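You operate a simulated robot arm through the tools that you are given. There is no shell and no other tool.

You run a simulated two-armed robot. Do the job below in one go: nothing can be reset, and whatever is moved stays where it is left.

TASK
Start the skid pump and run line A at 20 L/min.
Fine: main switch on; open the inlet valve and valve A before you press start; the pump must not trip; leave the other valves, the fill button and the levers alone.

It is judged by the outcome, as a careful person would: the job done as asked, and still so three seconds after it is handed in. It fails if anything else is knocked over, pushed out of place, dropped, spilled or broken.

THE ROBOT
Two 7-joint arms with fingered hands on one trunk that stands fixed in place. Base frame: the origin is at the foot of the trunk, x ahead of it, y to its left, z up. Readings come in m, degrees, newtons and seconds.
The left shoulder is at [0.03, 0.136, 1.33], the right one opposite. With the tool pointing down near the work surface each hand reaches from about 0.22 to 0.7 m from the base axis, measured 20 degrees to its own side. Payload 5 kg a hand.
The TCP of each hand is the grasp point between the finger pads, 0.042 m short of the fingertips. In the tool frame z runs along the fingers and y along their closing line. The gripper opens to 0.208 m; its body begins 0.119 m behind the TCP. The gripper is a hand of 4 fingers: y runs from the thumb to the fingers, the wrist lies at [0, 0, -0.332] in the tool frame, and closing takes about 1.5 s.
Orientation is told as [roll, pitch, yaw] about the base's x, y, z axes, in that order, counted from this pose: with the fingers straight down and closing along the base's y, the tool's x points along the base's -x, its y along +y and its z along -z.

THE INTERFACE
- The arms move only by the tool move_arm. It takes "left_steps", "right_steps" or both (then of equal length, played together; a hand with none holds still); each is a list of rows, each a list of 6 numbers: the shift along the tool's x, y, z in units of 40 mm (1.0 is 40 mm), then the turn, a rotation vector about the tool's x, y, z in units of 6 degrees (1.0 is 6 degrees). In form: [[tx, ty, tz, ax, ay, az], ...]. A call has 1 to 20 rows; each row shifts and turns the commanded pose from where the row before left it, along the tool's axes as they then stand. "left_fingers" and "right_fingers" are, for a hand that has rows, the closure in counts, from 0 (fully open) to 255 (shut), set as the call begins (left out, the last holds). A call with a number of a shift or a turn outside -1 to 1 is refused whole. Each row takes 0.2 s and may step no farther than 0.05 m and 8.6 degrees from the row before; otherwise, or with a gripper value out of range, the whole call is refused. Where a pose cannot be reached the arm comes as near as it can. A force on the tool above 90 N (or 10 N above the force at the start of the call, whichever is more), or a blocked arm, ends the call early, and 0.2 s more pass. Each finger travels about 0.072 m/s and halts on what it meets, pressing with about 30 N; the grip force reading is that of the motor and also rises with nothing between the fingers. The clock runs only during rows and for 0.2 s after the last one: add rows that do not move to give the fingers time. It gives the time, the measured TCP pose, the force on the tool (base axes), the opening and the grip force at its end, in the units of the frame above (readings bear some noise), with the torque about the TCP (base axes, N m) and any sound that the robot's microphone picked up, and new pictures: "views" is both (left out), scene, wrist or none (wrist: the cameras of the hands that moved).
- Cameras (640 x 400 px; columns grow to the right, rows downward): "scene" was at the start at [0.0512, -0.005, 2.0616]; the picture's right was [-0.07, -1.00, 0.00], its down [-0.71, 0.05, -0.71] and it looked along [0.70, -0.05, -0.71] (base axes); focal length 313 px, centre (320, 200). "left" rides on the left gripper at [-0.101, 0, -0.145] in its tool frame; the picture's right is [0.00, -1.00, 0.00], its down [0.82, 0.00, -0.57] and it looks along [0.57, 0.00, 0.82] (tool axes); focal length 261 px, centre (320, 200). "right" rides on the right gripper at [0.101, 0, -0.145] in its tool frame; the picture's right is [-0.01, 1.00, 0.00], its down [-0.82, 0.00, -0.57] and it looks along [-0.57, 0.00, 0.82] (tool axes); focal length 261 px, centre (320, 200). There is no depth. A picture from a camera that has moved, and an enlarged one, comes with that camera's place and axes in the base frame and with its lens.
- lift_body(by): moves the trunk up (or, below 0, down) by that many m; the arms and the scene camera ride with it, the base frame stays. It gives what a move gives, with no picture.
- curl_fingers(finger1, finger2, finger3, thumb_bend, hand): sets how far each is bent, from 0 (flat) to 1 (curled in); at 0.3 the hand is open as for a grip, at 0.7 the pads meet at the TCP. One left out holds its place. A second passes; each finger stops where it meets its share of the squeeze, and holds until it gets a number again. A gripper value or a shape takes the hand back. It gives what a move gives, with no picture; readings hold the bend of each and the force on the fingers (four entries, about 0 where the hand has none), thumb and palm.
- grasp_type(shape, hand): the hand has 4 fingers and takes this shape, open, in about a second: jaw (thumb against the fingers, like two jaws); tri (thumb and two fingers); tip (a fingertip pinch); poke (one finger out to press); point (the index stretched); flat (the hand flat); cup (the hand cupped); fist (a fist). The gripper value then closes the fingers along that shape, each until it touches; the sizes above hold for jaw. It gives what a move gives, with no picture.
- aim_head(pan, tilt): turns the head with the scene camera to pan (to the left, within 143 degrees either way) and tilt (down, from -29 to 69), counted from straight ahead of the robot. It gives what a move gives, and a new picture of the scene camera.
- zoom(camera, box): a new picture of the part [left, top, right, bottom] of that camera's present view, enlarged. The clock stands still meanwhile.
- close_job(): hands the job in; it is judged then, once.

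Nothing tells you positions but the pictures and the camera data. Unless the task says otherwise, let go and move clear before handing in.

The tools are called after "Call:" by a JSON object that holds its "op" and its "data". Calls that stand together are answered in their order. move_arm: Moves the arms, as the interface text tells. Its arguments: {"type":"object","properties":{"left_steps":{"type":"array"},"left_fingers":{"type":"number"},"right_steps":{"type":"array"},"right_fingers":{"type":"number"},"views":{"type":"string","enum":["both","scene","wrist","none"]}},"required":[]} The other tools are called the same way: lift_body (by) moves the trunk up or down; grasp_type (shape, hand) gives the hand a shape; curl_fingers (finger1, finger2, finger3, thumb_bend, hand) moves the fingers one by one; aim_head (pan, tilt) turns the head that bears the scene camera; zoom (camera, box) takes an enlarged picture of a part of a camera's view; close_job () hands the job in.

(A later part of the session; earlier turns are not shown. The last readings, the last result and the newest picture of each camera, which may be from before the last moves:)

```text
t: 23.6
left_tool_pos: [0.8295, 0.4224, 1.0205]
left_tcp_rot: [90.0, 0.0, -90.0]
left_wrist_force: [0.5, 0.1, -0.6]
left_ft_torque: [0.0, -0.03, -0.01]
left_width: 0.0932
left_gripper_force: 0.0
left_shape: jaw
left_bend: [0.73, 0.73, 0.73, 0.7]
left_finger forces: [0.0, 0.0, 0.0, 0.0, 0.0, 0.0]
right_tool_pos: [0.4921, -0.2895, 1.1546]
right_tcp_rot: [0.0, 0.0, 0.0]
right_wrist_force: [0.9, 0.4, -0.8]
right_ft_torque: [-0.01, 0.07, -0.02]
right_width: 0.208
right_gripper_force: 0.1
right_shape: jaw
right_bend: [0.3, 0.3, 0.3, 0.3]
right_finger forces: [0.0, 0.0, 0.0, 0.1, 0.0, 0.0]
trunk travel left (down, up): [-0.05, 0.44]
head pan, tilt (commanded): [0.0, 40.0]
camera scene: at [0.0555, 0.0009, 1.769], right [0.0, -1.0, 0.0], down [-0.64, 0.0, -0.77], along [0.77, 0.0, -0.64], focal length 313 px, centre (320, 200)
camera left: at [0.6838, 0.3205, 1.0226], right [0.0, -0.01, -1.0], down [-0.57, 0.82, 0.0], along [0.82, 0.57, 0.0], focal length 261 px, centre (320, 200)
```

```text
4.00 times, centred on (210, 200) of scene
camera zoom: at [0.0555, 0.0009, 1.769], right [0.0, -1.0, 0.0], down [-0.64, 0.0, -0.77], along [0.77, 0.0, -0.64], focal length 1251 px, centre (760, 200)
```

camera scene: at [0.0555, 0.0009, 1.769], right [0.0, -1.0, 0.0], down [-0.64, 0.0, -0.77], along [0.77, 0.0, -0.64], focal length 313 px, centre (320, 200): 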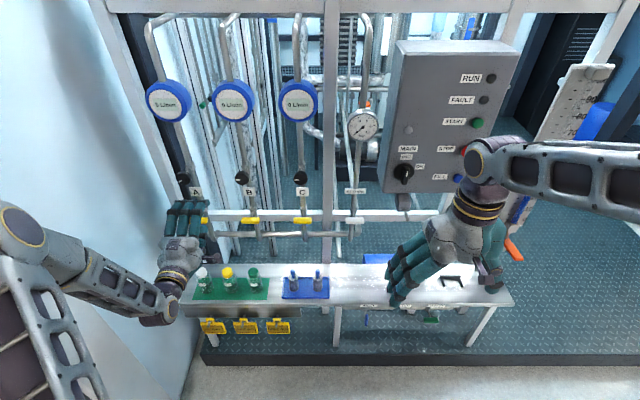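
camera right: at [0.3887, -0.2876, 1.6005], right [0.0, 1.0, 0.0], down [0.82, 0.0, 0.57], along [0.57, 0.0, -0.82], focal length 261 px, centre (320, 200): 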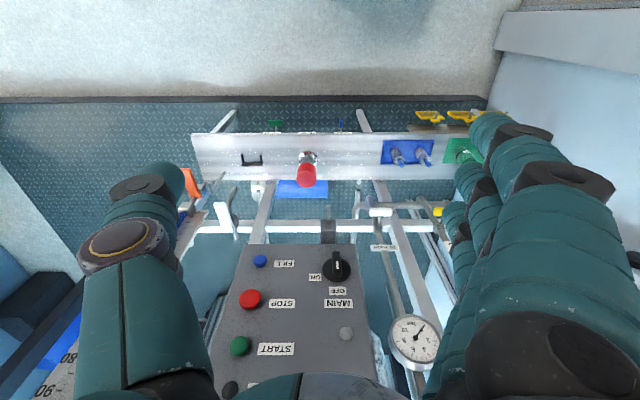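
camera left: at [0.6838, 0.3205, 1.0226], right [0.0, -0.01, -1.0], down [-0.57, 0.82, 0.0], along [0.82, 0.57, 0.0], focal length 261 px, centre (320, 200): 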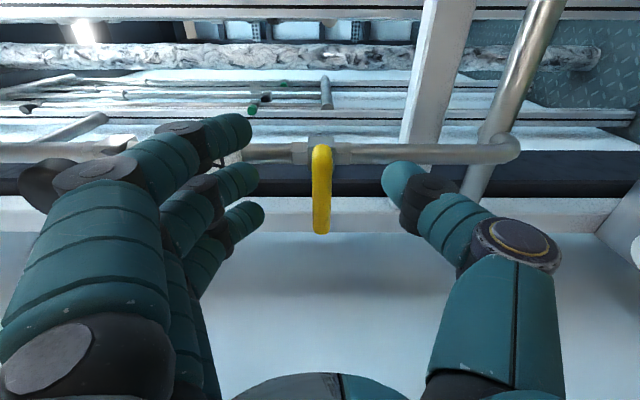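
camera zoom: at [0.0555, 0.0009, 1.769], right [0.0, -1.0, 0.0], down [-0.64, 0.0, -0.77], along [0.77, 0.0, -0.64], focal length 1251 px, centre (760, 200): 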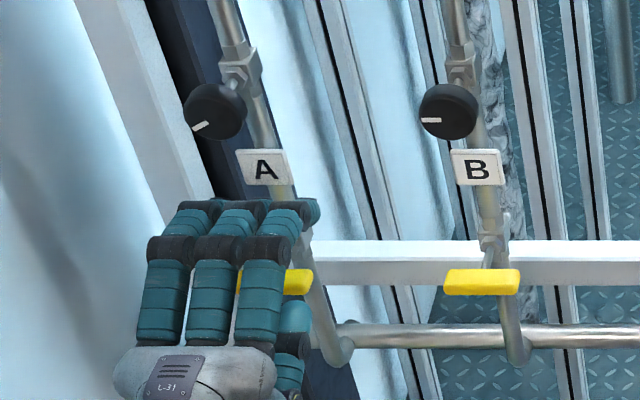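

The handle sits centred between the pads in the left camera. I'll close the left hand on it now.

Call:
{"op": "move_arm", "data": {"left_steps": [[0, 0, 0, 0, 0, 0], [0, 0, 0, 0, 0, 0], [0, 0, 0, 0, 0, 0], [0, 0, 0, 0, 0, 0], [0, 0, 0, 0, 0, 0], [0, 0, 0, 0, 0, 0]], "left_fingers": 255, "views": "both"}}

```text
t: 25.0
left_tool_pos: [0.8301, 0.4205, 1.0211]
left_tcp_rot: [89.9, 0.0, -90.0]
left_wrist_force: [10.6, 2.3, -1.6]
left_ft_torque: [-0.08, 0.01, -0.04]
left_width: 0.0027
left_gripper_force: 30.1
left_shape: jaw
left_bend: [0.7, 0.7, 0.7, 0.71]
left_finger forces: [7.6, 9.7, 7.9, 0.1, 24.4, 0.0]
right_tool_pos: [0.4928, -0.2889, 1.1541]
right_tcp_rot: [0.0, 0.0, 0.1]
right_wrist_force: [1.4, 0.6, 0.2]
right_ft_torque: [-0.02, -0.01, -0.02]
right_width: 0.2079
right_gripper_force: 0.1
right_shape: jaw
right_bend: [0.3, 0.3, 0.3, 0.3]
right_finger forces: [0.1, 0.0, 0.0, 0.1, 0.0, 0.0]
trunk travel left (down, up): [-0.05, 0.44]
head pan, tilt (commanded): [0.0, 40.0]
camera scene: at [0.0564, 0.001, 1.769], right [0.0, -1.0, 0.0], down [-0.64, 0.0, -0.77], along [0.77, 0.0, -0.64], focal length 313 px, centre (320, 200)
camera left: at [0.6845, 0.3207, 1.0227], right [0.0, 0.0, -1.0], down [-0.57, 0.82, 0.0], along [0.82, 0.57, 0.0], focal length 261 px, centre (320, 200)
```

scene: 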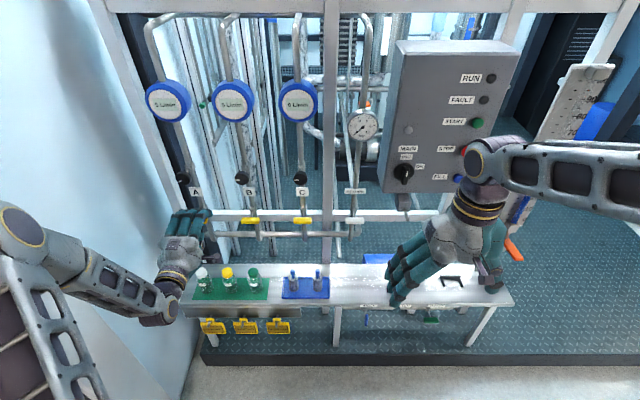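
left: 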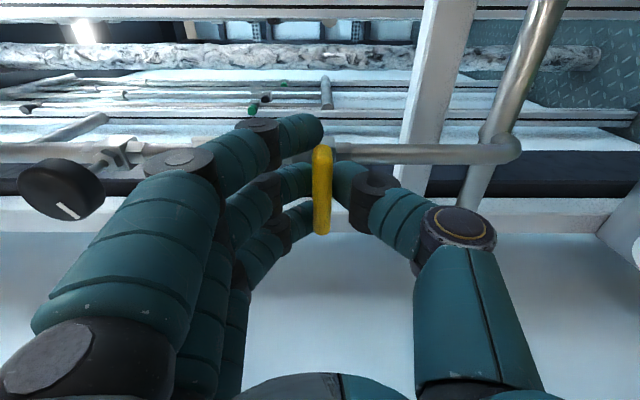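

All three fingers and the thumb hold the handle firmly. I'll try a small turn (12° counter-clockwise as seen from the robot) and check the torque and view.

Call:
{"op": "move_arm", "data": {"left_steps": [[0, 0, 0, 0, 0, -1], [0, 0, 0, 0, 0, -1]], "views": "wrist"}}

```text
t: 25.6
left_tool_pos: [0.8302, 0.4217, 1.0197]
left_tcp_rot: [90.0, -12.1, -89.9]
left_wrist_force: [12.7, 2.2, 1.3]
left_ft_torque: [0.02, -0.04, -0.02]
left_width: 0.0026
left_gripper_force: 30.2
left_shape: jaw
left_bend: [0.7, 0.7, 0.7, 0.71]
left_finger forces: [8.6, 10.8, 8.5, 0.1, 24.3, 0.1]
right_tool_pos: [0.4925, -0.289, 1.1544]
right_tcp_rot: [0.1, 0.1, 0.0]
right_wrist_force: [0.2, 0.0, 0.2]
right_ft_torque: [0.02, 0.03, -0.04]
right_width: 0.2079
right_gripper_force: 0.0
right_shape: jaw
right_bend: [0.3, 0.3, 0.3, 0.3]
right_finger forces: [0.1, 0.1, 0.1, 0.0, 0.0, 0.1]
trunk travel left (down, up): [-0.05, 0.44]
head pan, tilt (commanded): [0.0, 40.0]
camera left: at [0.6846, 0.3233, 1.0431], right [0.0, -0.21, -0.98], down [-0.57, 0.8, -0.18], along [0.82, 0.56, -0.12], focal length 261 px, centre (320, 200)
```

left: 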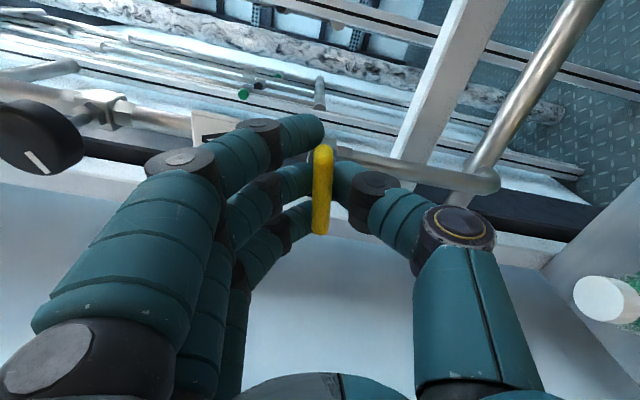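

The handle turned freely with the hand, so this direction is right. I'll continue to the full quarter turn.

Call:
{"op": "move_arm", "data": {"left_steps": [[0, 0, 0, 0, 0, -1], [0, 0, 0, 0, 0, -1], [0, 0, 0, 0, 0, -1], [0, 0, 0, 0, 0, -1], [0, 0, 0, 0, 0, -1], [0, 0, 0, 0, 0, -1], [0, 0, 0, 0, 0, -1]], "views": "wrist"}}

Call:
{"op": "move_arm", "data": {"left_steps": [[0, 0, 0, 0, 0, -1], [0, 0, 0, 0, 0, -1], [0, 0, 0, 0, 0, -1], [0, 0, 0, 0, 0, -1], [0, 0, 0, 0, 0, -1], [0, 0, 0, 0, 0, -1]], "views": "both"}}

```text
t: 27.2
left_tool_pos: [0.829, 0.4211, 1.02]
left_tcp_rot: [89.8, -54.1, -89.9]
left_wrist_force: [14.3, 2.6, -7.5]
left_ft_torque: [0.02, 0.11, 0.05]
left_width: 0.0023
left_gripper_force: 29.4
left_shape: jaw
left_bend: [0.7, 0.7, 0.7, 0.71]
left_finger forces: [8.5, 10.8, 9.2, 0.0, 24.8, 0.1]
right_tool_pos: [0.4935, -0.2891, 1.1557]
right_tcp_rot: [0.1, 0.2, -0.1]
right_wrist_force: [-1.2, 0.2, 0.2]
right_ft_torque: [0.02, 0.01, -0.01]
right_width: 0.2079
right_gripper_force: 0.0
right_shape: jaw
right_bend: [0.3, 0.3, 0.3, 0.3]
right_finger forces: [0.0, 0.0, 0.0, 0.0, 0.1, 0.0]
trunk travel left (down, up): [-0.05, 0.44]
head pan, tilt (commanded): [0.0, 40.0]
camera left: at [0.6849, 0.3632, 1.1027], right [0.0, -0.81, -0.58], down [-0.57, 0.48, -0.67], along [0.82, 0.33, -0.47], focal length 261 px, centre (320, 200)
```

left: 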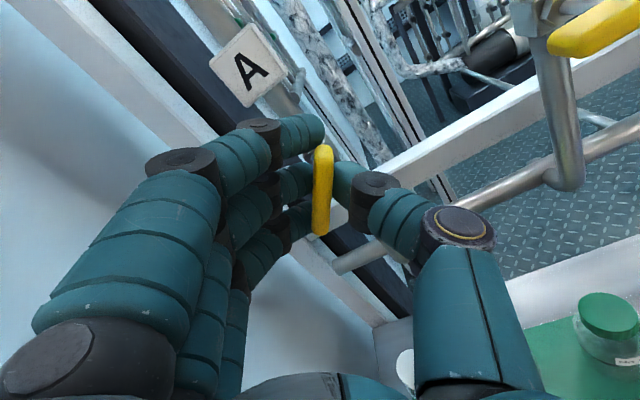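

```text
t: 28.6
left_tool_pos: [0.8306, 0.4233, 1.018]
left_tcp_rot: [-31.7, -89.8, 31.6]
left_wrist_force: [11.0, -4.7, -16.5]
left_ft_torque: [0.1, 0.33, -0.05]
left_width: 0.0023
left_gripper_force: 30.3
left_shape: jaw
left_bend: [0.7, 0.7, 0.7, 0.71]
left_finger forces: [7.9, 10.9, 10.3, 0.0, 24.7, 0.0]
right_tool_pos: [0.4931, -0.2883, 1.1546]
right_tcp_rot: [0.0, 0.1, 0.0]
right_wrist_force: [-0.3, 0.9, 0.0]
right_ft_torque: [0.0, 0.01, -0.01]
right_width: 0.2079
right_gripper_force: 0.2
right_shape: jaw
right_bend: [0.3, 0.3, 0.3, 0.3]
right_finger forces: [0.0, 0.0, 0.0, 0.0, 0.0, 0.0]
trunk travel left (down, up): [-0.05, 0.44]
head pan, tilt (commanded): [0.0, 40.0]
camera scene: at [0.0577, 0.0013, 1.7688], right [0.0, -1.0, 0.0], down [-0.64, 0.0, -0.77], along [0.77, 0.0, -0.64], focal length 313 px, centre (320, 200)
camera left: at [0.6854, 0.4223, 1.1211], right [0.0, -1.0, 0.01], down [-0.57, 0.0, -0.82], along [0.82, -0.01, -0.57], focal length 261 px, centre (320, 200)
```

scene: 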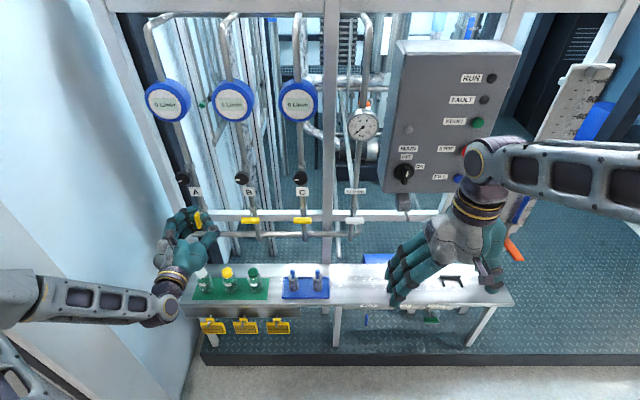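
left: 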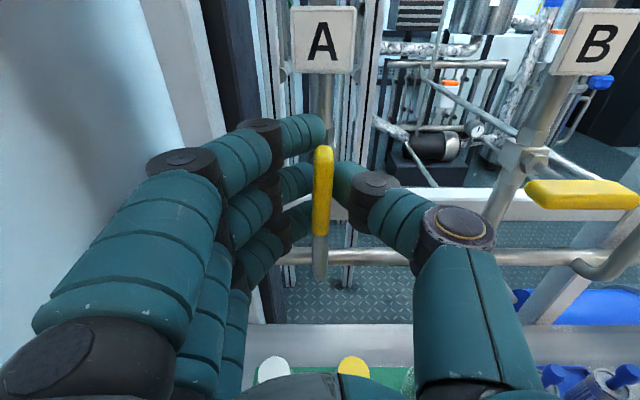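

The handle is now vertical, in line with the pipe. I'll nudge a few degrees further to feel the end stop and be sure it is fully open.

Call:
{"op": "move_arm", "data": {"left_steps": [[0, 0, 0, 0, 0, -0.7], [0, 0, 0, 0, 0, 0]], "views": "none"}}

```text
t: 29.2
left_tool_pos: [0.8296, 0.4213, 1.0187]
left_tcp_rot: [-87.4, -85.8, 87.3]
left_wrist_force: [11.0, -7.7, -20.6]
left_ft_torque: [0.28, 0.48, -0.13]
left_width: 0.0023
left_gripper_force: 29.5
left_shape: jaw
left_bend: [0.7, 0.7, 0.7, 0.71]
left_finger forces: [7.6, 10.0, 10.1, 0.0, 27.0, 0.0]
right_tool_pos: [0.4946, -0.2884, 1.1539]
right_tcp_rot: [0.0, 0.1, 0.1]
right_wrist_force: [-0.1, 0.5, 1.4]
right_ft_torque: [0.0, -0.02, -0.02]
right_width: 0.2077
right_gripper_force: 0.0
right_shape: jaw
right_bend: [0.3, 0.3, 0.3, 0.3]
right_finger forces: [0.0, 0.1, 0.1, 0.1, 0.0, 0.1]
trunk travel left (down, up): [-0.05, 0.44]
head pan, tilt (commanded): [0.0, 40.0]
```

The torque rises, so the handle is at its open stop. I'll ease back the extra degrees, open the hand and withdraw.

Call:
{"op": "move_arm", "data": {"left_steps": [[0, 0, 0, 0, 0, 0.6], [0, 0, 0, 0, 0, 0]], "views": "none"}}

Call:
{"op": "move_arm", "data": {"left_steps": [[0, 0, 0, 0, 0, 0], [0, 0, 0, 0, 0, 0], [0, 0, 0, 0, 0, 0], [0, 0, 0, 0, 0, 0], [0, 0, 0, 0, 0, 0]], "left_fingers": 140, "views": "wrist"}}

Call:
{"op": "move_arm", "data": {"left_steps": [[0, 0, -0.8, 0, 0, 0], [0, 0, -0.8, 0, 0, 0], [0, 0, -0.8, 0, 0, 0], [0, 0, -0.8, 0, 0, 0]], "views": "both"}}

```text
t: 29.8
left_tool_pos: [0.83, 0.4219, 1.0199]
left_tcp_rot: [-71.9, -89.4, 71.8]
left_wrist_force: [11.7, -7.9, -21.0]
left_ft_torque: [0.06, 0.42, -0.17]
left_width: 0.0021
left_gripper_force: 29.5
left_shape: jaw
left_bend: [0.7, 0.7, 0.7, 0.71]
left_finger forces: [8.0, 10.1, 11.1, 0.0, 26.6, 0.0]
right_tool_pos: [0.494, -0.289, 1.1548]
right_tcp_rot: [0.0, 0.2, 0.0]
right_wrist_force: [-0.3, 0.0, -0.5]
right_ft_torque: [-0.01, 0.02, -0.01]
right_width: 0.208
right_gripper_force: 0.2
right_shape: jaw
right_bend: [0.3, 0.3, 0.3, 0.3]
right_finger forces: [0.0, 0.0, 0.0, 0.0, 0.0, 0.0]
trunk travel left (down, up): [-0.05, 0.44]
head pan, tilt (commanded): [0.0, 40.0]
```

```text
t: 31.0
left_tool_pos: [0.8283, 0.4217, 1.0217]
left_tcp_rot: [-90.9, -89.3, 90.9]
left_wrist_force: [0.2, 0.2, -0.1]
left_ft_torque: [-0.01, 0.0, 0.01]
left_width: 0.0929
left_gripper_force: 0.1
left_shape: jaw
left_bend: [0.73, 0.73, 0.73, 0.7]
left_finger forces: [0.1, 0.1, 0.0, 0.0, 0.1, 0.0]
right_tool_pos: [0.4912, -0.2883, 1.156]
right_tcp_rot: [0.0, -0.1, 0.1]
right_wrist_force: [0.5, 0.4, 0.1]
right_ft_torque: [0.03, 0.01, 0.02]
right_width: 0.2078
right_gripper_force: 0.1
right_shape: jaw
right_bend: [0.3, 0.3, 0.3, 0.3]
right_finger forces: [0.0, 0.1, 0.1, 0.0, 0.0, 0.0]
trunk travel left (down, up): [-0.05, 0.44]
head pan, tilt (commanded): [0.0, 40.0]
camera left: at [0.6834, 0.4236, 1.1233], right [0.0, -1.0, 0.02], down [-0.57, -0.01, -0.82], along [0.82, -0.01, -0.57], focal length 261 px, centre (320, 200)
```

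left: 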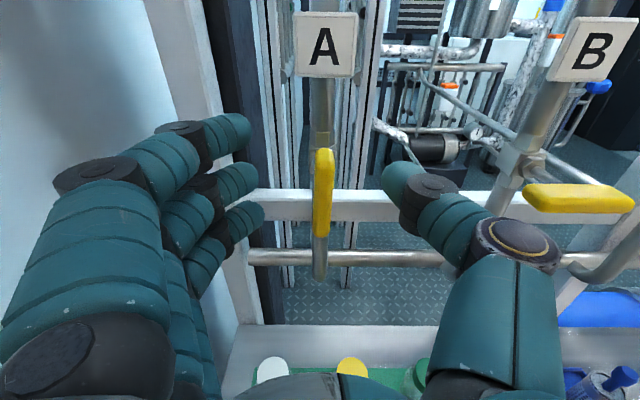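

```text
t: 32.0
left_tool_pos: [0.7009, 0.4219, 1.0215]
left_tcp_rot: [-91.7, -89.4, 91.6]
left_wrist_force: [-0.6, 0.2, 0.1]
left_ft_torque: [-0.02, 0.01, 0.04]
left_width: 0.0931
left_gripper_force: 0.0
left_shape: jaw
left_bend: [0.73, 0.73, 0.73, 0.7]
left_finger forces: [0.1, 0.0, 0.0, 0.1, 0.0, 0.0]
right_tool_pos: [0.4911, -0.2888, 1.1547]
right_tcp_rot: [0.1, -0.1, -0.1]
right_wrist_force: [-1.0, 0.0, 0.0]
right_ft_torque: [0.02, -0.03, -0.01]
right_width: 0.2079
right_gripper_force: 0.0
right_shape: jaw
right_bend: [0.3, 0.3, 0.3, 0.3]
right_finger forces: [0.0, 0.0, 0.0, 0.0, 0.0, 0.0]
trunk travel left (down, up): [-0.05, 0.44]
head pan, tilt (commanded): [0.0, 40.0]
camera scene: at [0.0545, 0.001, 1.7691], right [0.0, -1.0, 0.0], down [-0.64, 0.0, -0.77], along [0.77, 0.0, -0.64], focal length 313 px, centre (320, 200)
camera left: at [0.5553, 0.4235, 1.1233], right [0.0, -1.0, 0.02], down [-0.57, -0.01, -0.82], along [0.82, -0.01, -0.57], focal length 261 px, centre (320, 200)
```

scene: 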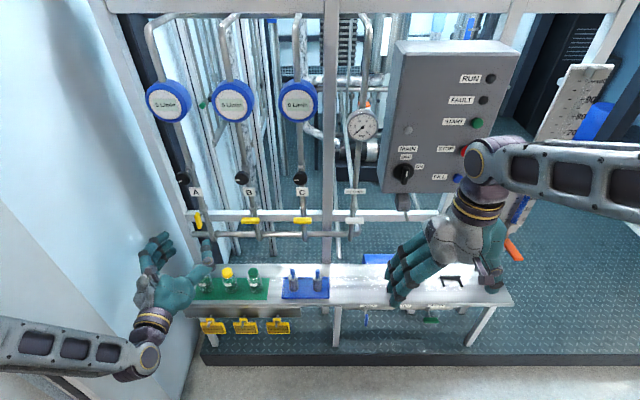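
left: 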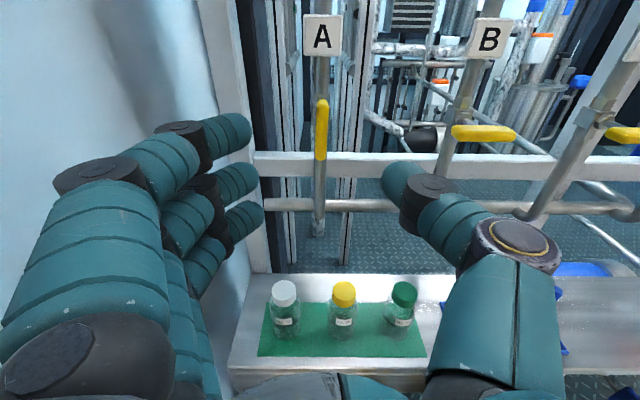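

Valve A is open and stayed vertical. Next is the INLET valve: I'll swing the right hand to point forward, well in front of and below its present place, with the fingers half closed.

Call:
{"op": "move_arm", "data": {"right_steps": [[-0.182, 0.148, 0.667, 0, -1, 0], [-0.111, 0.148, 0.682, 0, -1, 0], [-0.039, 0.148, 0.69, 0, -1, 0], [0.033, 0.148, 0.691, 0, -1, 0], [0.105, 0.148, 0.683, 0, -1, 0], [0.176, 0.148, 0.669, 0, -1, 0], [0.245, 0.148, 0.647, 0, -1, 0], [0.311, 0.148, 0.617, 0, -1, 0], [0.374, 0.148, 0.582, 0, -1, 0], [0.433, 0.148, 0.539, 0, -1, 0], [0.487, 0.148, 0.491, 0, -1, 0], [0.535, 0.148, 0.438, 0, -1, 0], [0.578, 0.148, 0.379, 0, -1, 0], [0.615, 0.148, 0.317, 0, -1, 0], [0.644, 0.148, 0.251, 0, -1, 0]], "right_fingers": 140, "views": "both"}}

```text
t: 35.4
left_tool_pos: [0.6999, 0.4231, 1.0224]
left_tcp_rot: [-85.3, -89.2, 85.4]
left_wrist_force: [1.2, 1.1, -0.7]
left_ft_torque: [-0.01, -0.05, -0.12]
left_width: 0.0934
left_gripper_force: 0.1
left_shape: jaw
left_bend: [0.73, 0.73, 0.73, 0.7]
left_finger forces: [0.1, 0.1, 0.0, 0.1, 0.0, 0.0]
right_tool_pos: [0.6204, -0.3509, 0.8459]
right_tcp_rot: [-29.5, -66.0, 40.4]
right_wrist_force: [-1.1, 0.3, -1.5]
right_ft_torque: [0.0, -0.08, 0.0]
right_width: 0.0936
right_gripper_force: 0.2
right_shape: jaw
right_bend: [0.73, 0.73, 0.73, 0.7]
right_finger forces: [0.0, 0.0, 0.0, 0.1, 0.0, 0.0]
right hand out of reach, approached as far as the arm can: row 6, 7, 8, 9, 10, 11, 12, 13, 14, 15
trunk travel left (down, up): [-0.05, 0.44]
head pan, tilt (commanded): [0.0, 40.0]
stopped in row 15 (right hand): the arm was blocked; the commanded pose is now the measured one
camera scene: at [0.0552, 0.0016, 1.7693], right [0.0, -1.0, 0.0], down [-0.64, 0.0, -0.77], along [0.77, 0.0, -0.64], focal length 313 px, centre (320, 200)
camera right: at [0.4549, -0.3957, 0.805], right [-0.22, 0.96, -0.2], down [-0.27, 0.13, 0.95], along [0.94, 0.26, 0.23], focal length 261 px, centre (320, 200)
```

scene: 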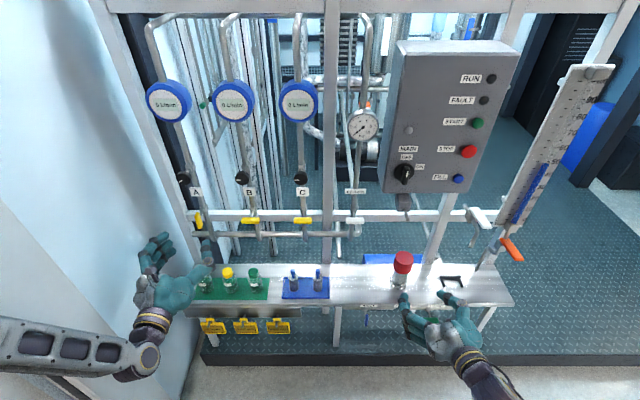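
right: 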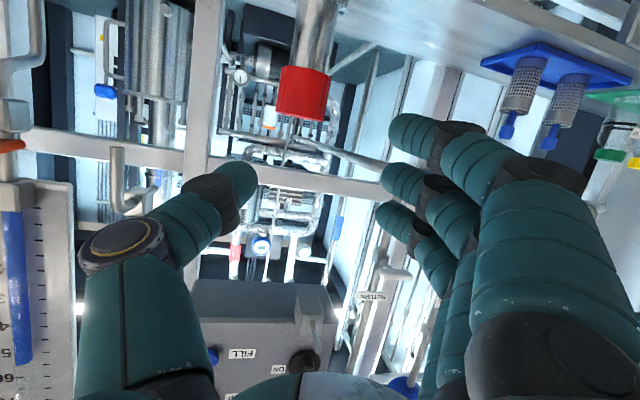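

The arm folded too close to its shoulder on that path, but nothing was touched; the hand is now at [0.62,-0.35,0.85] pointing forward and a bit down. I'll carry it down and slightly left, where the wrist has more room, then level it.

Call:
{"op": "move_arm", "data": {"right_steps": [[0.617, 0.453, 0.314, 0, 0, 0], [0.617, 0.453, 0.314, 0, 0, 0], [0.617, 0.453, 0.314, 0, 0, 0], [0.617, 0.453, 0.314, 0, 0, 0], [0.617, 0.453, 0.314, 0, 0, 0], [0.617, 0.453, 0.314, 0, 0, 0], [0.617, 0.453, 0.314, 0, 0, 0], [0.617, 0.453, 0.314, 0, 0, 0]], "views": "both"}}

```text
t: 37.2
left_tool_pos: [0.7009, 0.4216, 1.0212]
left_tcp_rot: [-88.7, -89.4, 88.5]
left_wrist_force: [0.2, 0.3, 0.2]
left_ft_torque: [-0.02, 0.01, 0.02]
left_width: 0.0934
left_gripper_force: 0.0
left_shape: jaw
left_bend: [0.73, 0.73, 0.73, 0.7]
left_finger forces: [0.0, 0.0, 0.0, 0.1, 0.0, 0.0]
right_tool_pos: [0.598, -0.3376, 0.6276]
right_tcp_rot: [-28.1, -66.0, 40.1]
right_wrist_force: [1.3, 0.4, 0.2]
right_ft_torque: [-0.01, -0.01, 0.0]
right_width: 0.0939
right_gripper_force: 0.1
right_shape: jaw
right_bend: [0.73, 0.73, 0.73, 0.7]
right_finger forces: [0.0, 0.0, 0.1, 0.0, 0.0, 0.0]
right hand out of reach, approached as far as the arm can: row 4, 5, 6, 7, 8
trunk travel left (down, up): [-0.05, 0.44]
head pan, tilt (commanded): [0.0, 40.0]
camera scene: at [0.0554, 0.0008, 1.769], right [0.0, -1.0, 0.0], down [-0.64, 0.0, -0.77], along [0.77, 0.0, -0.64], focal length 313 px, centre (320, 200)
camera right: at [0.4334, -0.3836, 0.5877], right [-0.24, 0.95, -0.19], down [-0.27, 0.12, 0.96], along [0.93, 0.28, 0.23], focal length 261 px, centre (320, 200)
```

scene: 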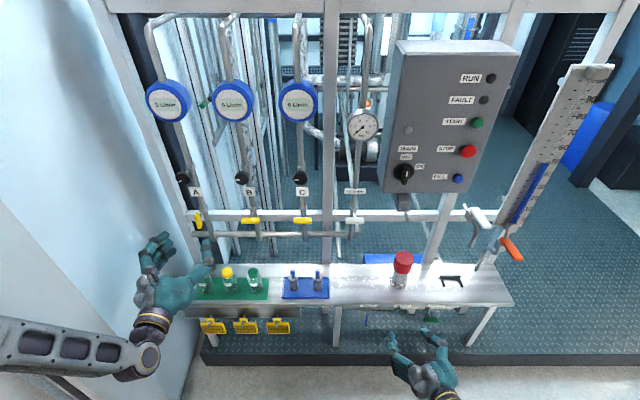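
right: 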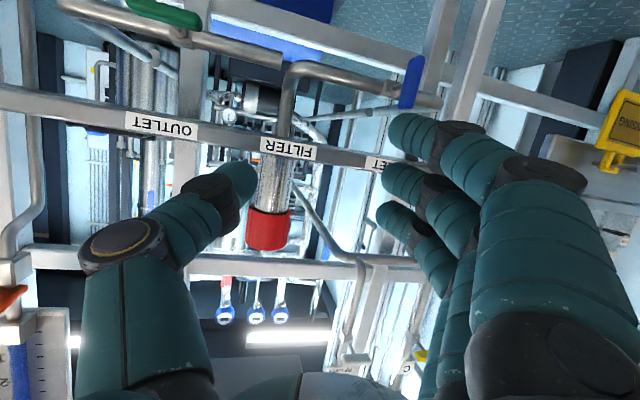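

The right camera, from below, shows the blue INLET handle hanging vertical at about [0.755,-0.198,0.50], crosswise to its horizontal pipe. I'll continue the hand down and left toward a standoff in front of it.

Call:
{"op": "move_arm", "data": {"right_steps": [[0.27, 0.61, 0.47, 0, 0, 0], [0.27, 0.61, 0.47, 0, 0, 0], [0.27, 0.61, 0.47, 0, 0, 0], [0.27, 0.61, 0.47, 0, 0, 0], [0.27, 0.61, 0.47, 0, 0, 0], [0.27, 0.61, 0.47, 0, 0, 0]], "views": "both"}}

```text
t: 38.6
left_tool_pos: [0.7017, 0.4218, 1.0217]
left_tcp_rot: [-88.2, -89.4, 88.1]
left_wrist_force: [0.2, 0.5, 0.4]
left_ft_torque: [0.02, 0.02, 0.03]
left_width: 0.093
left_gripper_force: 0.0
left_shape: jaw
left_bend: [0.73, 0.73, 0.73, 0.7]
left_finger forces: [0.0, 0.0, 0.0, 0.0, 0.0, 0.1]
right_tool_pos: [0.5993, -0.3555, 0.565]
right_tcp_rot: [-27.3, -65.8, 39.9]
right_wrist_force: [-0.4, 0.6, -0.2]
right_ft_torque: [-0.01, 0.04, -0.04]
right_width: 0.0937
right_gripper_force: 0.0
right_shape: jaw
right_bend: [0.73, 0.73, 0.73, 0.7]
right_finger forces: [0.1, 0.0, 0.1, 0.0, 0.0, 0.0]
right hand out of reach, approached as far as the arm can: row 1, 2, 3, 4, 5, 6
trunk travel left (down, up): [-0.05, 0.44]
head pan, tilt (commanded): [0.0, 40.0]
camera scene: at [0.0554, 0.0005, 1.769], right [0.0, -1.0, 0.0], down [-0.64, 0.0, -0.77], along [0.77, 0.0, -0.64], focal length 313 px, centre (320, 200)
camera right: at [0.4355, -0.4034, 0.5244], right [-0.24, 0.95, -0.18], down [-0.27, 0.12, 0.96], along [0.93, 0.28, 0.23], focal length 261 px, centre (320, 200)
```

scene: 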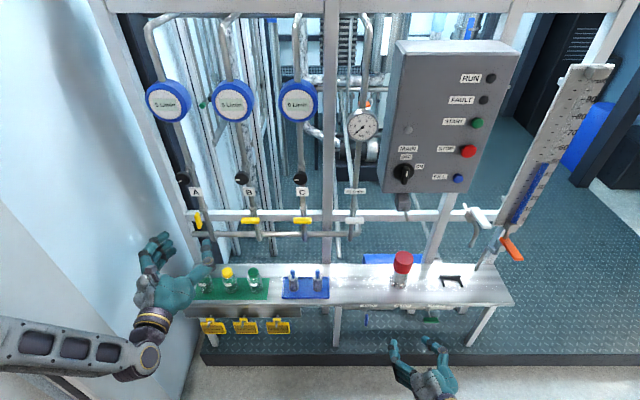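
right: 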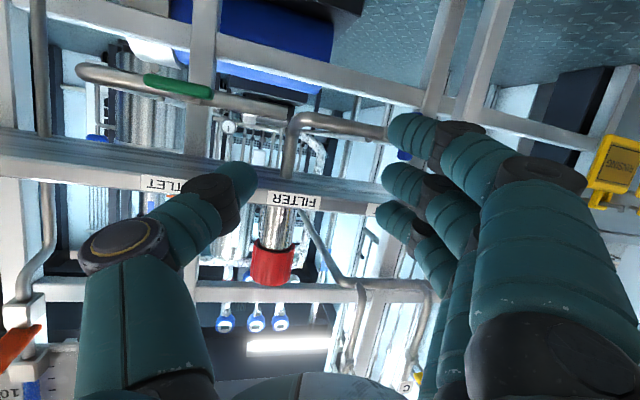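

The arm stops short on its way left. I'll look down at the right arm to see its configuration.

Call:
{"op": "aim_head", "data": {"pan": -20, "tilt": 69}}

```text
t: 39.6
left_tool_pos: [0.7012, 0.4212, 1.0216]
left_tcp_rot: [-89.4, -89.4, 89.2]
left_wrist_force: [-0.1, -0.2, 0.1]
left_ft_torque: [-0.01, -0.07, -0.02]
left_width: 0.0933
left_gripper_force: 0.1
left_shape: jaw
left_bend: [0.73, 0.73, 0.73, 0.7]
left_finger forces: [0.0, 0.0, 0.1, 0.0, 0.0, 0.1]
right_tool_pos: [0.5985, -0.3547, 0.5648]
right_tcp_rot: [-27.5, -65.9, 39.9]
right_wrist_force: [0.9, -0.3, 1.0]
right_ft_torque: [-0.01, 0.02, -0.01]
right_width: 0.0937
right_gripper_force: 0.1
right_shape: jaw
right_bend: [0.73, 0.73, 0.73, 0.7]
right_finger forces: [0.0, 0.0, 0.0, 0.1, 0.1, 0.1]
trunk travel left (down, up): [-0.05, 0.44]
head pan, tilt (commanded): [-20.0, 68.8]
camera scene: at [0.0227, -0.0183, 1.7329], right [-0.34, -0.94, 0.0], down [-0.88, 0.32, -0.36], along [0.34, -0.12, -0.93], focal length 313 px, centre (320, 200)
```

scene: 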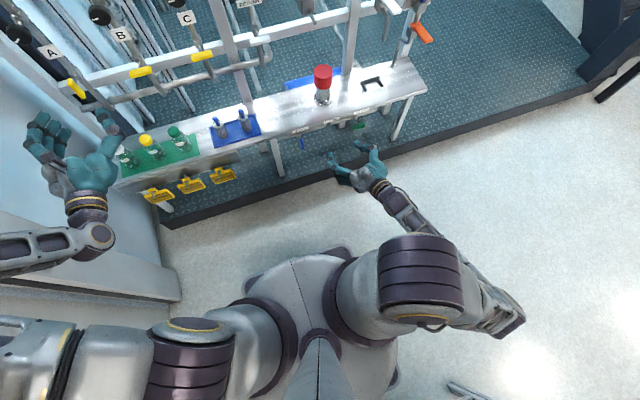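

The elbow is out to the right and behind with the forearm nearly in line with the hand, so going further forward and down first should free it. I'll do that at y ≈ -0.35, between the two handles and still in front of the shelf edge, then move left.

Call:
{"op": "move_arm", "data": {"right_steps": [[0.18, -0.075, 0.72, 0, 0, 0], [0.18, -0.075, 0.72, 0, 0, 0], [0.18, -0.075, 0.72, 0, 0, 0]], "views": "none"}}

Call:
{"op": "move_arm", "data": {"right_steps": [[-0.08, 0.48, 0.08, 0, 0, 0], [-0.08, 0.48, 0.08, 0, 0, 0], [-0.08, 0.48, 0.08, 0, 0, 0]], "views": "both"}}

```text
t: 40.4
left_tool_pos: [0.7012, 0.4205, 1.0203]
left_tcp_rot: [-88.3, -89.4, 88.2]
left_wrist_force: [0.6, 0.4, 0.0]
left_ft_torque: [-0.03, 0.0, 0.02]
left_width: 0.0934
left_gripper_force: 0.1
left_shape: jaw
left_bend: [0.73, 0.73, 0.73, 0.7]
left_finger forces: [0.0, 0.0, 0.0, 0.1, 0.0, 0.1]
right_tool_pos: [0.6626, -0.4004, 0.535]
right_tcp_rot: [-28.3, -65.8, 39.7]
right_wrist_force: [-0.3, -1.2, 0.1]
right_ft_torque: [-0.03, -0.01, 0.04]
right_width: 0.0937
right_gripper_force: 0.0
right_shape: jaw
right_bend: [0.73, 0.73, 0.73, 0.7]
right_finger forces: [0.0, 0.0, 0.1, 0.0, 0.1, 0.1]
right hand out of reach, approached as far as the arm can: row 1, 2, 3
trunk travel left (down, up): [-0.05, 0.44]
head pan, tilt (commanded): [-20.0, 68.8]
```

```text
t: 41.2
left_tool_pos: [0.701, 0.4218, 1.0213]
left_tcp_rot: [-90.4, -89.4, 90.4]
left_wrist_force: [0.3, 0.2, -0.4]
left_ft_torque: [0.01, 0.0, -0.02]
left_width: 0.0934
left_gripper_force: 0.1
left_shape: jaw
left_bend: [0.73, 0.73, 0.73, 0.7]
left_finger forces: [0.0, 0.1, 0.0, 0.0, 0.0, 0.0]
right_tool_pos: [0.6518, -0.3841, 0.5506]
right_tcp_rot: [-28.0, -65.9, 39.9]
right_wrist_force: [0.4, 0.6, -0.2]
right_ft_torque: [-0.01, 0.04, -0.02]
right_width: 0.0938
right_gripper_force: 0.1
right_shape: jaw
right_bend: [0.73, 0.73, 0.73, 0.7]
right_finger forces: [0.1, 0.0, 0.1, 0.0, 0.0, 0.0]
right hand out of reach, approached as far as the arm can: row 1, 2, 3
trunk travel left (down, up): [-0.05, 0.44]
head pan, tilt (commanded): [-20.0, 68.8]
camera scene: at [0.0223, -0.0181, 1.7329], right [-0.34, -0.94, 0.0], down [-0.88, 0.32, -0.36], along [0.34, -0.12, -0.93], focal length 313 px, centre (320, 200)
camera right: at [0.4872, -0.4317, 0.5114], right [-0.23, 0.95, -0.19], down [-0.27, 0.12, 0.96], along [0.93, 0.27, 0.23], focal length 261 px, centre (320, 200)
```

scene: 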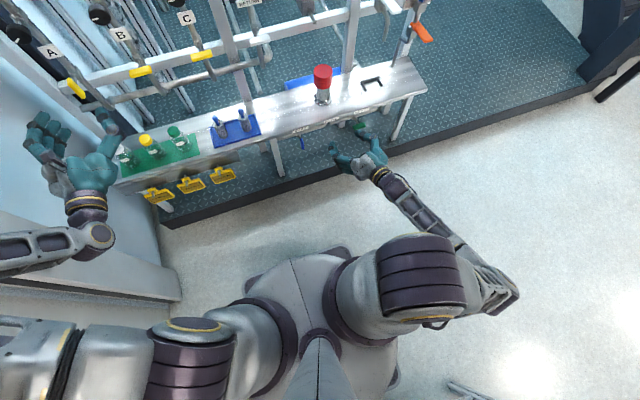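
right: 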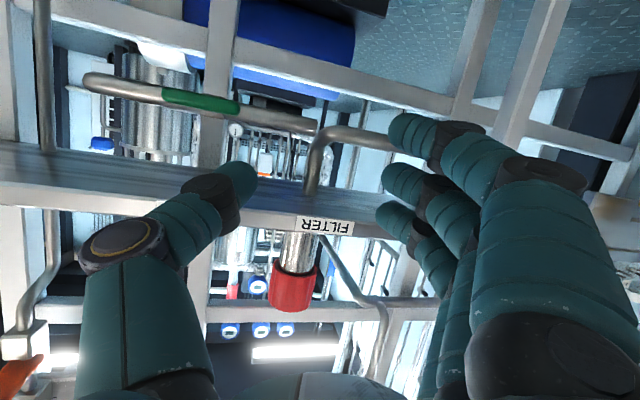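

The right wrist seems to be at its roll limit: the left hand's good range, mirrored, has the thumb on the inner side. I'll back off slightly and roll the right hand +90° about its pointing axis toward that range.

Call:
{"op": "move_arm", "data": {"right_steps": [[0, 0, -0.3, 0, 0, 1], [0, 0, -0.3, 0, 0, 1], [0, 0, -0.3, 0, 0, 1], [0, 0, 0, 0, 0, 1], [0, 0, 0, 0, 0, 1], [0, 0, 0, 0, 0, 1], [0, 0, 0, 0, 0, 1], [0, 0, 0, 0, 0, 1], [0, 0, 0, 0, 0, 1], [0, 0, 0, 0, 0, 1], [0, 0, 0, 0, 0, 1], [0, 0, 0, 0, 0, 1], [0, 0, 0, 0, 0, 1], [0, 0, 0, 0, 0, 1], [0, 0, 0, 0, 0, 1]], "views": "both"}}

```text
t: 44.4
left_tool_pos: [0.7008, 0.4213, 1.0212]
left_tcp_rot: [-89.3, -89.5, 89.2]
left_wrist_force: [0.3, 0.2, 0.4]
left_ft_torque: [-0.01, 0.03, 0.01]
left_width: 0.0934
left_gripper_force: 0.1
left_shape: jaw
left_bend: [0.73, 0.73, 0.73, 0.7]
left_finger forces: [0.1, 0.0, 0.0, 0.0, 0.1, 0.0]
right_tool_pos: [0.6194, -0.3923, 0.5633]
right_tcp_rot: [68.8, -11.3, -77.2]
right_wrist_force: [0.3, -0.9, 0.4]
right_ft_torque: [-0.03, -0.02, 0.0]
right_width: 0.0939
right_gripper_force: 0.1
right_shape: jaw
right_bend: [0.73, 0.73, 0.73, 0.7]
right_finger forces: [0.0, 0.0, 0.0, 0.0, 0.0, 0.0]
trunk travel left (down, up): [-0.05, 0.44]
head pan, tilt (commanded): [-20.0, 68.8]
camera scene: at [0.0226, -0.0183, 1.7329], right [-0.34, -0.94, 0.0], down [-0.88, 0.32, -0.36], along [0.34, -0.12, -0.93], focal length 313 px, centre (320, 200)
camera right: at [0.4636, -0.314, 0.5943], right [0.31, 0.26, 0.91], down [-0.35, -0.86, 0.36], along [0.88, -0.43, -0.18], focal length 261 px, centre (320, 200)
```

scene: 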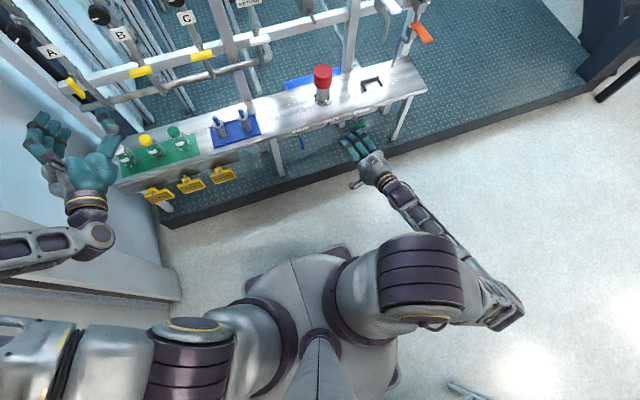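
right: 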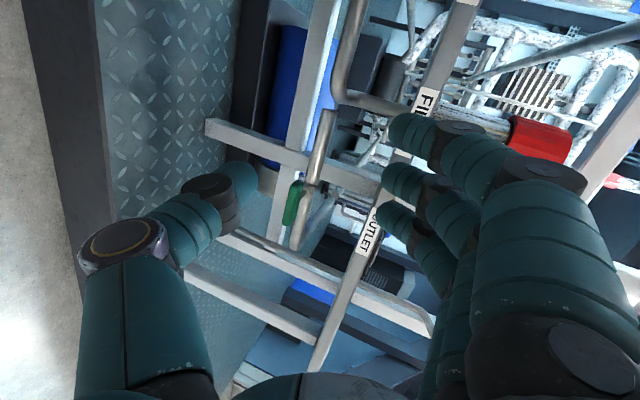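

That freed the arm; no limits reported. I'll roll another 90° so the thumb is on the inner side and the camera is above the hand.

Call:
{"op": "move_arm", "data": {"right_steps": [[0, 0, 0, 0, 0, 1], [0, 0, 0, 0, 0, 1], [0, 0, 0, 0, 0, 1], [0, 0, 0, 0, 0, 1], [0, 0, 0, 0, 0, 1], [0, 0, 0, 0, 0, 1], [0, 0, 0, 0, 0, 1], [0, 0, 0, 0, 0, 1], [0, 0, 0, 0, 0, 1], [0, 0, 0, 0, 0, 1], [0, 0, 0, 0, 0, 1], [0, 0, 0, 0, 0, 1], [0, 0, 0, 0, 0, 1], [0, 0, 0, 0, 0, 1], [0, 0, 0, 0, 0, 1]], "views": "wrist"}}

```text
t: 47.6
left_tool_pos: [0.7009, 0.4212, 1.0211]
left_tcp_rot: [-89.4, -89.3, 89.3]
left_wrist_force: [0.4, -0.2, 0.1]
left_ft_torque: [0.0, -0.02, 0.02]
left_width: 0.0932
left_gripper_force: 0.2
left_shape: jaw
left_bend: [0.73, 0.73, 0.73, 0.7]
left_finger forces: [0.1, 0.1, 0.0, 0.0, 0.0, 0.0]
right_tool_pos: [0.6203, -0.3915, 0.5634]
right_tcp_rot: [29.1, 66.0, -140.3]
right_wrist_force: [0.0, -0.2, 0.2]
right_ft_torque: [0.0, 0.01, -0.02]
right_width: 0.0939
right_gripper_force: 0.1
right_shape: jaw
right_bend: [0.73, 0.73, 0.73, 0.7]
right_finger forces: [0.1, 0.0, 0.1, 0.0, 0.1, 0.0]
trunk travel left (down, up): [-0.05, 0.44]
head pan, tilt (commanded): [-20.0, 68.8]
camera right: at [0.5172, -0.3841, 0.7069], right [0.22, -0.96, 0.19], down [-0.79, -0.29, -0.55], along [0.58, -0.03, -0.81], focal length 261 px, centre (320, 200)
```

right: 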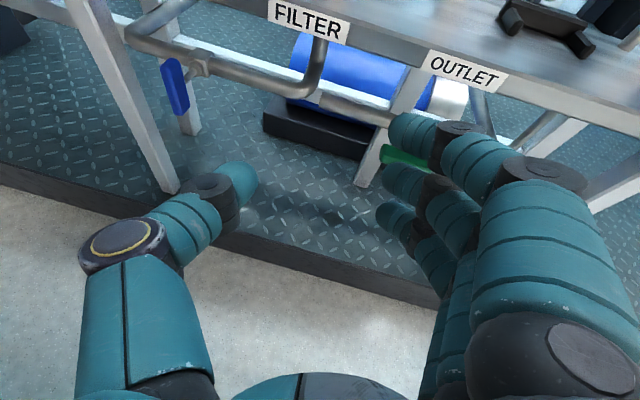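

Now the view is excellent: the blue INLET handle is vertical at about [0.755,-0.199,0.502], crosswise to its pipe, with free space around it. I'll level the hand and then move to a standoff directly in front of it.

Call:
{"op": "move_arm", "data": {"right_steps": [[0, 0, 0, -0.356, 0.66, 0.44], [0, 0, 0, -0.356, 0.66, 0.44], [0, 0, 0, -0.356, 0.66, 0.44], [0, 0, 0, -0.356, 0.66, 0.44], [0, 0, 0, -0.356, 0.66, 0.44]], "views": "none"}}

Call:
{"op": "move_arm", "data": {"right_steps": [[-0.25, -0.8, 0.17, 0, 0, 0], [-0.25, -0.8, 0.17, 0, 0, 0], [-0.25, -0.8, 0.17, 0, 0, 0], [-0.25, -0.8, 0.17, 0, 0, 0], [-0.25, -0.8, 0.17, 0, 0, 0], [-0.25, -0.8, 0.17, 0, 0, 0]], "views": "both"}}

```text
t: 48.8
left_tool_pos: [0.7005, 0.4221, 1.0217]
left_tcp_rot: [-88.8, -89.4, 88.8]
left_wrist_force: [0.0, -1.1, 0.3]
left_ft_torque: [-0.01, -0.01, 0.01]
left_width: 0.0933
left_gripper_force: 0.0
left_shape: jaw
left_bend: [0.73, 0.73, 0.73, 0.7]
left_finger forces: [0.1, 0.0, 0.0, 0.1, 0.0, 0.0]
right_tool_pos: [0.6042, -0.4289, 0.5802]
right_tcp_rot: [98.7, 89.4, -81.6]
right_wrist_force: [0.6, -0.7, 0.2]
right_ft_torque: [-0.01, 0.0, 0.04]
right_width: 0.0937
right_gripper_force: 0.0
right_shape: jaw
right_bend: [0.73, 0.73, 0.73, 0.7]
right_finger forces: [0.0, 0.1, 0.1, 0.0, 0.1, 0.1]
right hand out of reach, approached as far as the arm can: row 1, 2, 3
trunk travel left (down, up): [-0.05, 0.44]
head pan, tilt (commanded): [-20.0, 68.8]
```

```text
t: 50.2
left_tool_pos: [0.7006, 0.4205, 1.0223]
left_tcp_rot: [-87.7, -89.4, 87.5]
left_wrist_force: [-0.1, -0.9, -0.2]
left_ft_torque: [-0.02, -0.03, -0.02]
left_width: 0.0934
left_gripper_force: 0.1
left_shape: jaw
left_bend: [0.73, 0.73, 0.73, 0.7]
left_finger forces: [0.0, 0.0, 0.0, 0.1, 0.1, 0.0]
right_tool_pos: [0.6456, -0.2347, 0.5208]
right_tcp_rot: [98.8, 89.3, -81.5]
right_wrist_force: [-0.1, -2.2, -0.6]
right_ft_torque: [-0.06, 0.0, 0.26]
right_width: 0.0936
right_gripper_force: 0.0
right_shape: jaw
right_bend: [0.73, 0.73, 0.73, 0.7]
right_finger forces: [0.0, 0.0, 0.0, 0.1, 0.1, 0.0]
trunk travel left (down, up): [-0.05, 0.44]
head pan, tilt (commanded): [-20.0, 68.8]
camera scene: at [0.023, -0.0178, 1.7329], right [-0.34, -0.94, 0.0], down [-0.88, 0.32, -0.36], along [0.34, -0.12, -0.93], focal length 313 px, centre (320, 200)
camera right: at [0.5011, -0.2321, 0.6209], right [0.0, -1.0, 0.01], down [-0.57, 0.0, -0.82], along [0.82, -0.01, -0.57], focal length 261 px, centre (320, 200)
```

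scene: 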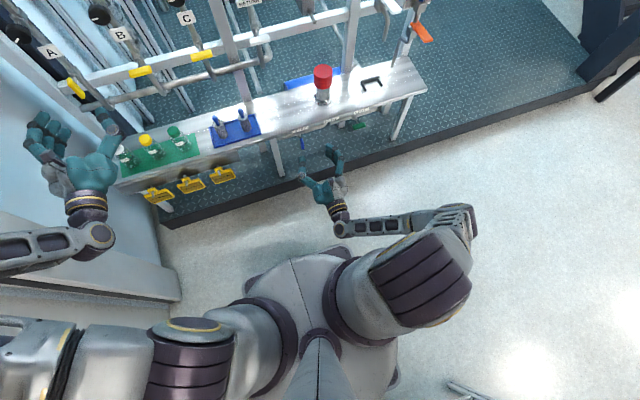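
right: 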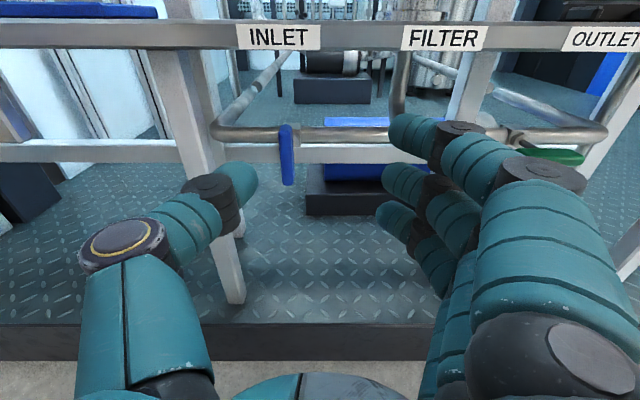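

The hand is level and in front of the INLET valve with a clear view. I'll align it to the handle and advance so the handle lies between thumb and fingers.

Call:
{"op": "move_arm", "data": {"right_steps": [[-0.235, -0.445, 0, 0, 0, 0], [-0.235, -0.445, 0, 0, 0, 0], [0, 0, 0.5, 0, 0, 0], [0, 0, 0.5, 0, 0, 0]], "views": "wrist"}}

```text
t: 51.2
left_tool_pos: [0.7004, 0.4206, 1.0216]
left_tcp_rot: [-88.0, -89.5, 87.8]
left_wrist_force: [0.6, 0.5, -0.1]
left_ft_torque: [-0.01, -0.01, -0.04]
left_width: 0.0933
left_gripper_force: 0.1
left_shape: jaw
left_bend: [0.73, 0.73, 0.73, 0.7]
left_finger forces: [0.0, 0.0, 0.0, 0.0, 0.0, 0.0]
right_tool_pos: [0.6866, -0.1988, 0.5001]
right_tcp_rot: [97.1, 89.5, -83.0]
right_wrist_force: [-0.4, 0.2, 0.0]
right_ft_torque: [-0.02, -0.01, 0.0]
right_width: 0.0938
right_gripper_force: 0.1
right_shape: jaw
right_bend: [0.73, 0.73, 0.73, 0.7]
right_finger forces: [0.0, 0.0, 0.0, 0.1, 0.0, 0.0]
trunk travel left (down, up): [-0.05, 0.44]
head pan, tilt (commanded): [-20.0, 68.8]
camera right: at [0.5414, -0.1961, 0.6015], right [0.0, -1.0, 0.0], down [-0.57, 0.0, -0.82], along [0.82, 0.0, -0.57], focal length 261 px, centre (320, 200)
```

right: 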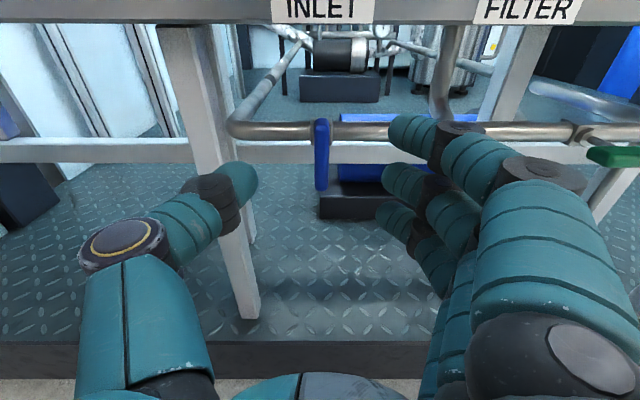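

The handle is centred. I'll advance the last 5.6 cm and close the right hand on it.

Call:
{"op": "move_arm", "data": {"right_steps": [[0, 0, 0.47, 0, 0, 0], [0, 0, 0.47, 0, 0, 0], [0, 0, 0.47, 0, 0, 0]], "views": "wrist"}}

Call:
{"op": "move_arm", "data": {"right_steps": [[0, 0, 0, 0, 0, 0], [0, 0, 0, 0, 0, 0], [0, 0, 0, 0, 0, 0], [0, 0, 0, 0, 0, 0], [0, 0, 0, 0, 0, 0], [0, 0, 0, 0, 0, 0]], "right_fingers": 255, "views": "wrist"}}

```text
t: 52.0
left_tool_pos: [0.7023, 0.4225, 1.021]
left_tcp_rot: [-88.6, -89.5, 88.7]
left_wrist_force: [-0.1, 0.5, 0.0]
left_ft_torque: [0.01, 0.03, 0.02]
left_width: 0.0932
left_gripper_force: 0.1
left_shape: jaw
left_bend: [0.73, 0.73, 0.73, 0.7]
left_finger forces: [0.0, 0.0, 0.1, 0.1, 0.1, 0.1]
right_tool_pos: [0.7432, -0.1999, 0.4999]
right_tcp_rot: [97.0, 89.6, -83.0]
right_wrist_force: [-0.2, 0.6, -0.9]
right_ft_torque: [0.0, 0.0, -0.03]
right_width: 0.0939
right_gripper_force: 0.0
right_shape: jaw
right_bend: [0.73, 0.73, 0.73, 0.7]
right_finger forces: [0.0, 0.0, 0.1, 0.0, 0.1, 0.0]
trunk travel left (down, up): [-0.05, 0.44]
head pan, tilt (commanded): [-20.0, 68.8]
camera right: at [0.5979, -0.1969, 0.6009], right [0.0, -1.0, 0.0], down [-0.57, 0.0, -0.82], along [0.82, 0.0, -0.57], focal length 261 px, centre (320, 200)
```

right: 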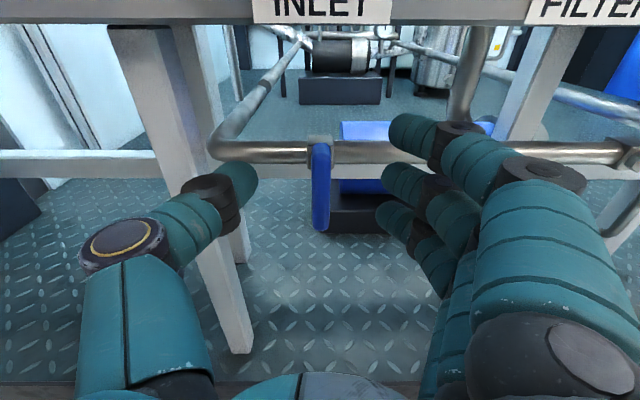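

```text
t: 53.4
left_tool_pos: [0.7009, 0.4219, 1.0211]
left_tcp_rot: [-88.2, -89.3, 88.3]
left_wrist_force: [0.2, 0.5, 0.2]
left_ft_torque: [-0.02, 0.01, 0.0]
left_width: 0.0934
left_gripper_force: 0.0
left_shape: jaw
left_bend: [0.73, 0.73, 0.73, 0.7]
left_finger forces: [0.0, 0.0, 0.1, 0.0, 0.1, 0.1]
right_tool_pos: [0.7426, -0.1982, 0.5011]
right_tcp_rot: [99.2, 89.5, -81.0]
right_wrist_force: [5.9, -0.8, -0.6]
right_ft_torque: [-0.03, 0.04, -0.01]
right_width: 0.0073
right_gripper_force: 30.2
right_shape: jaw
right_bend: [0.71, 0.71, 0.71, 0.7]
right_finger forces: [8.0, 8.8, 8.7, 0.0, 25.3, 0.0]
trunk travel left (down, up): [-0.05, 0.44]
head pan, tilt (commanded): [-20.0, 68.8]
camera right: at [0.598, -0.1966, 0.601], right [0.0, -1.0, 0.0], down [-0.57, 0.0, -0.82], along [0.82, 0.0, -0.57], focal length 261 px, centre (320, 200)
```

right: 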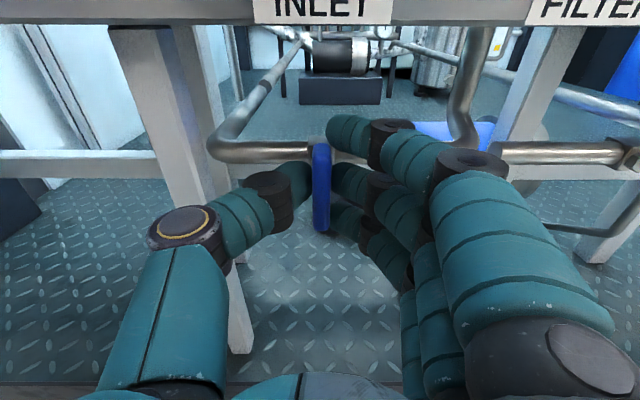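

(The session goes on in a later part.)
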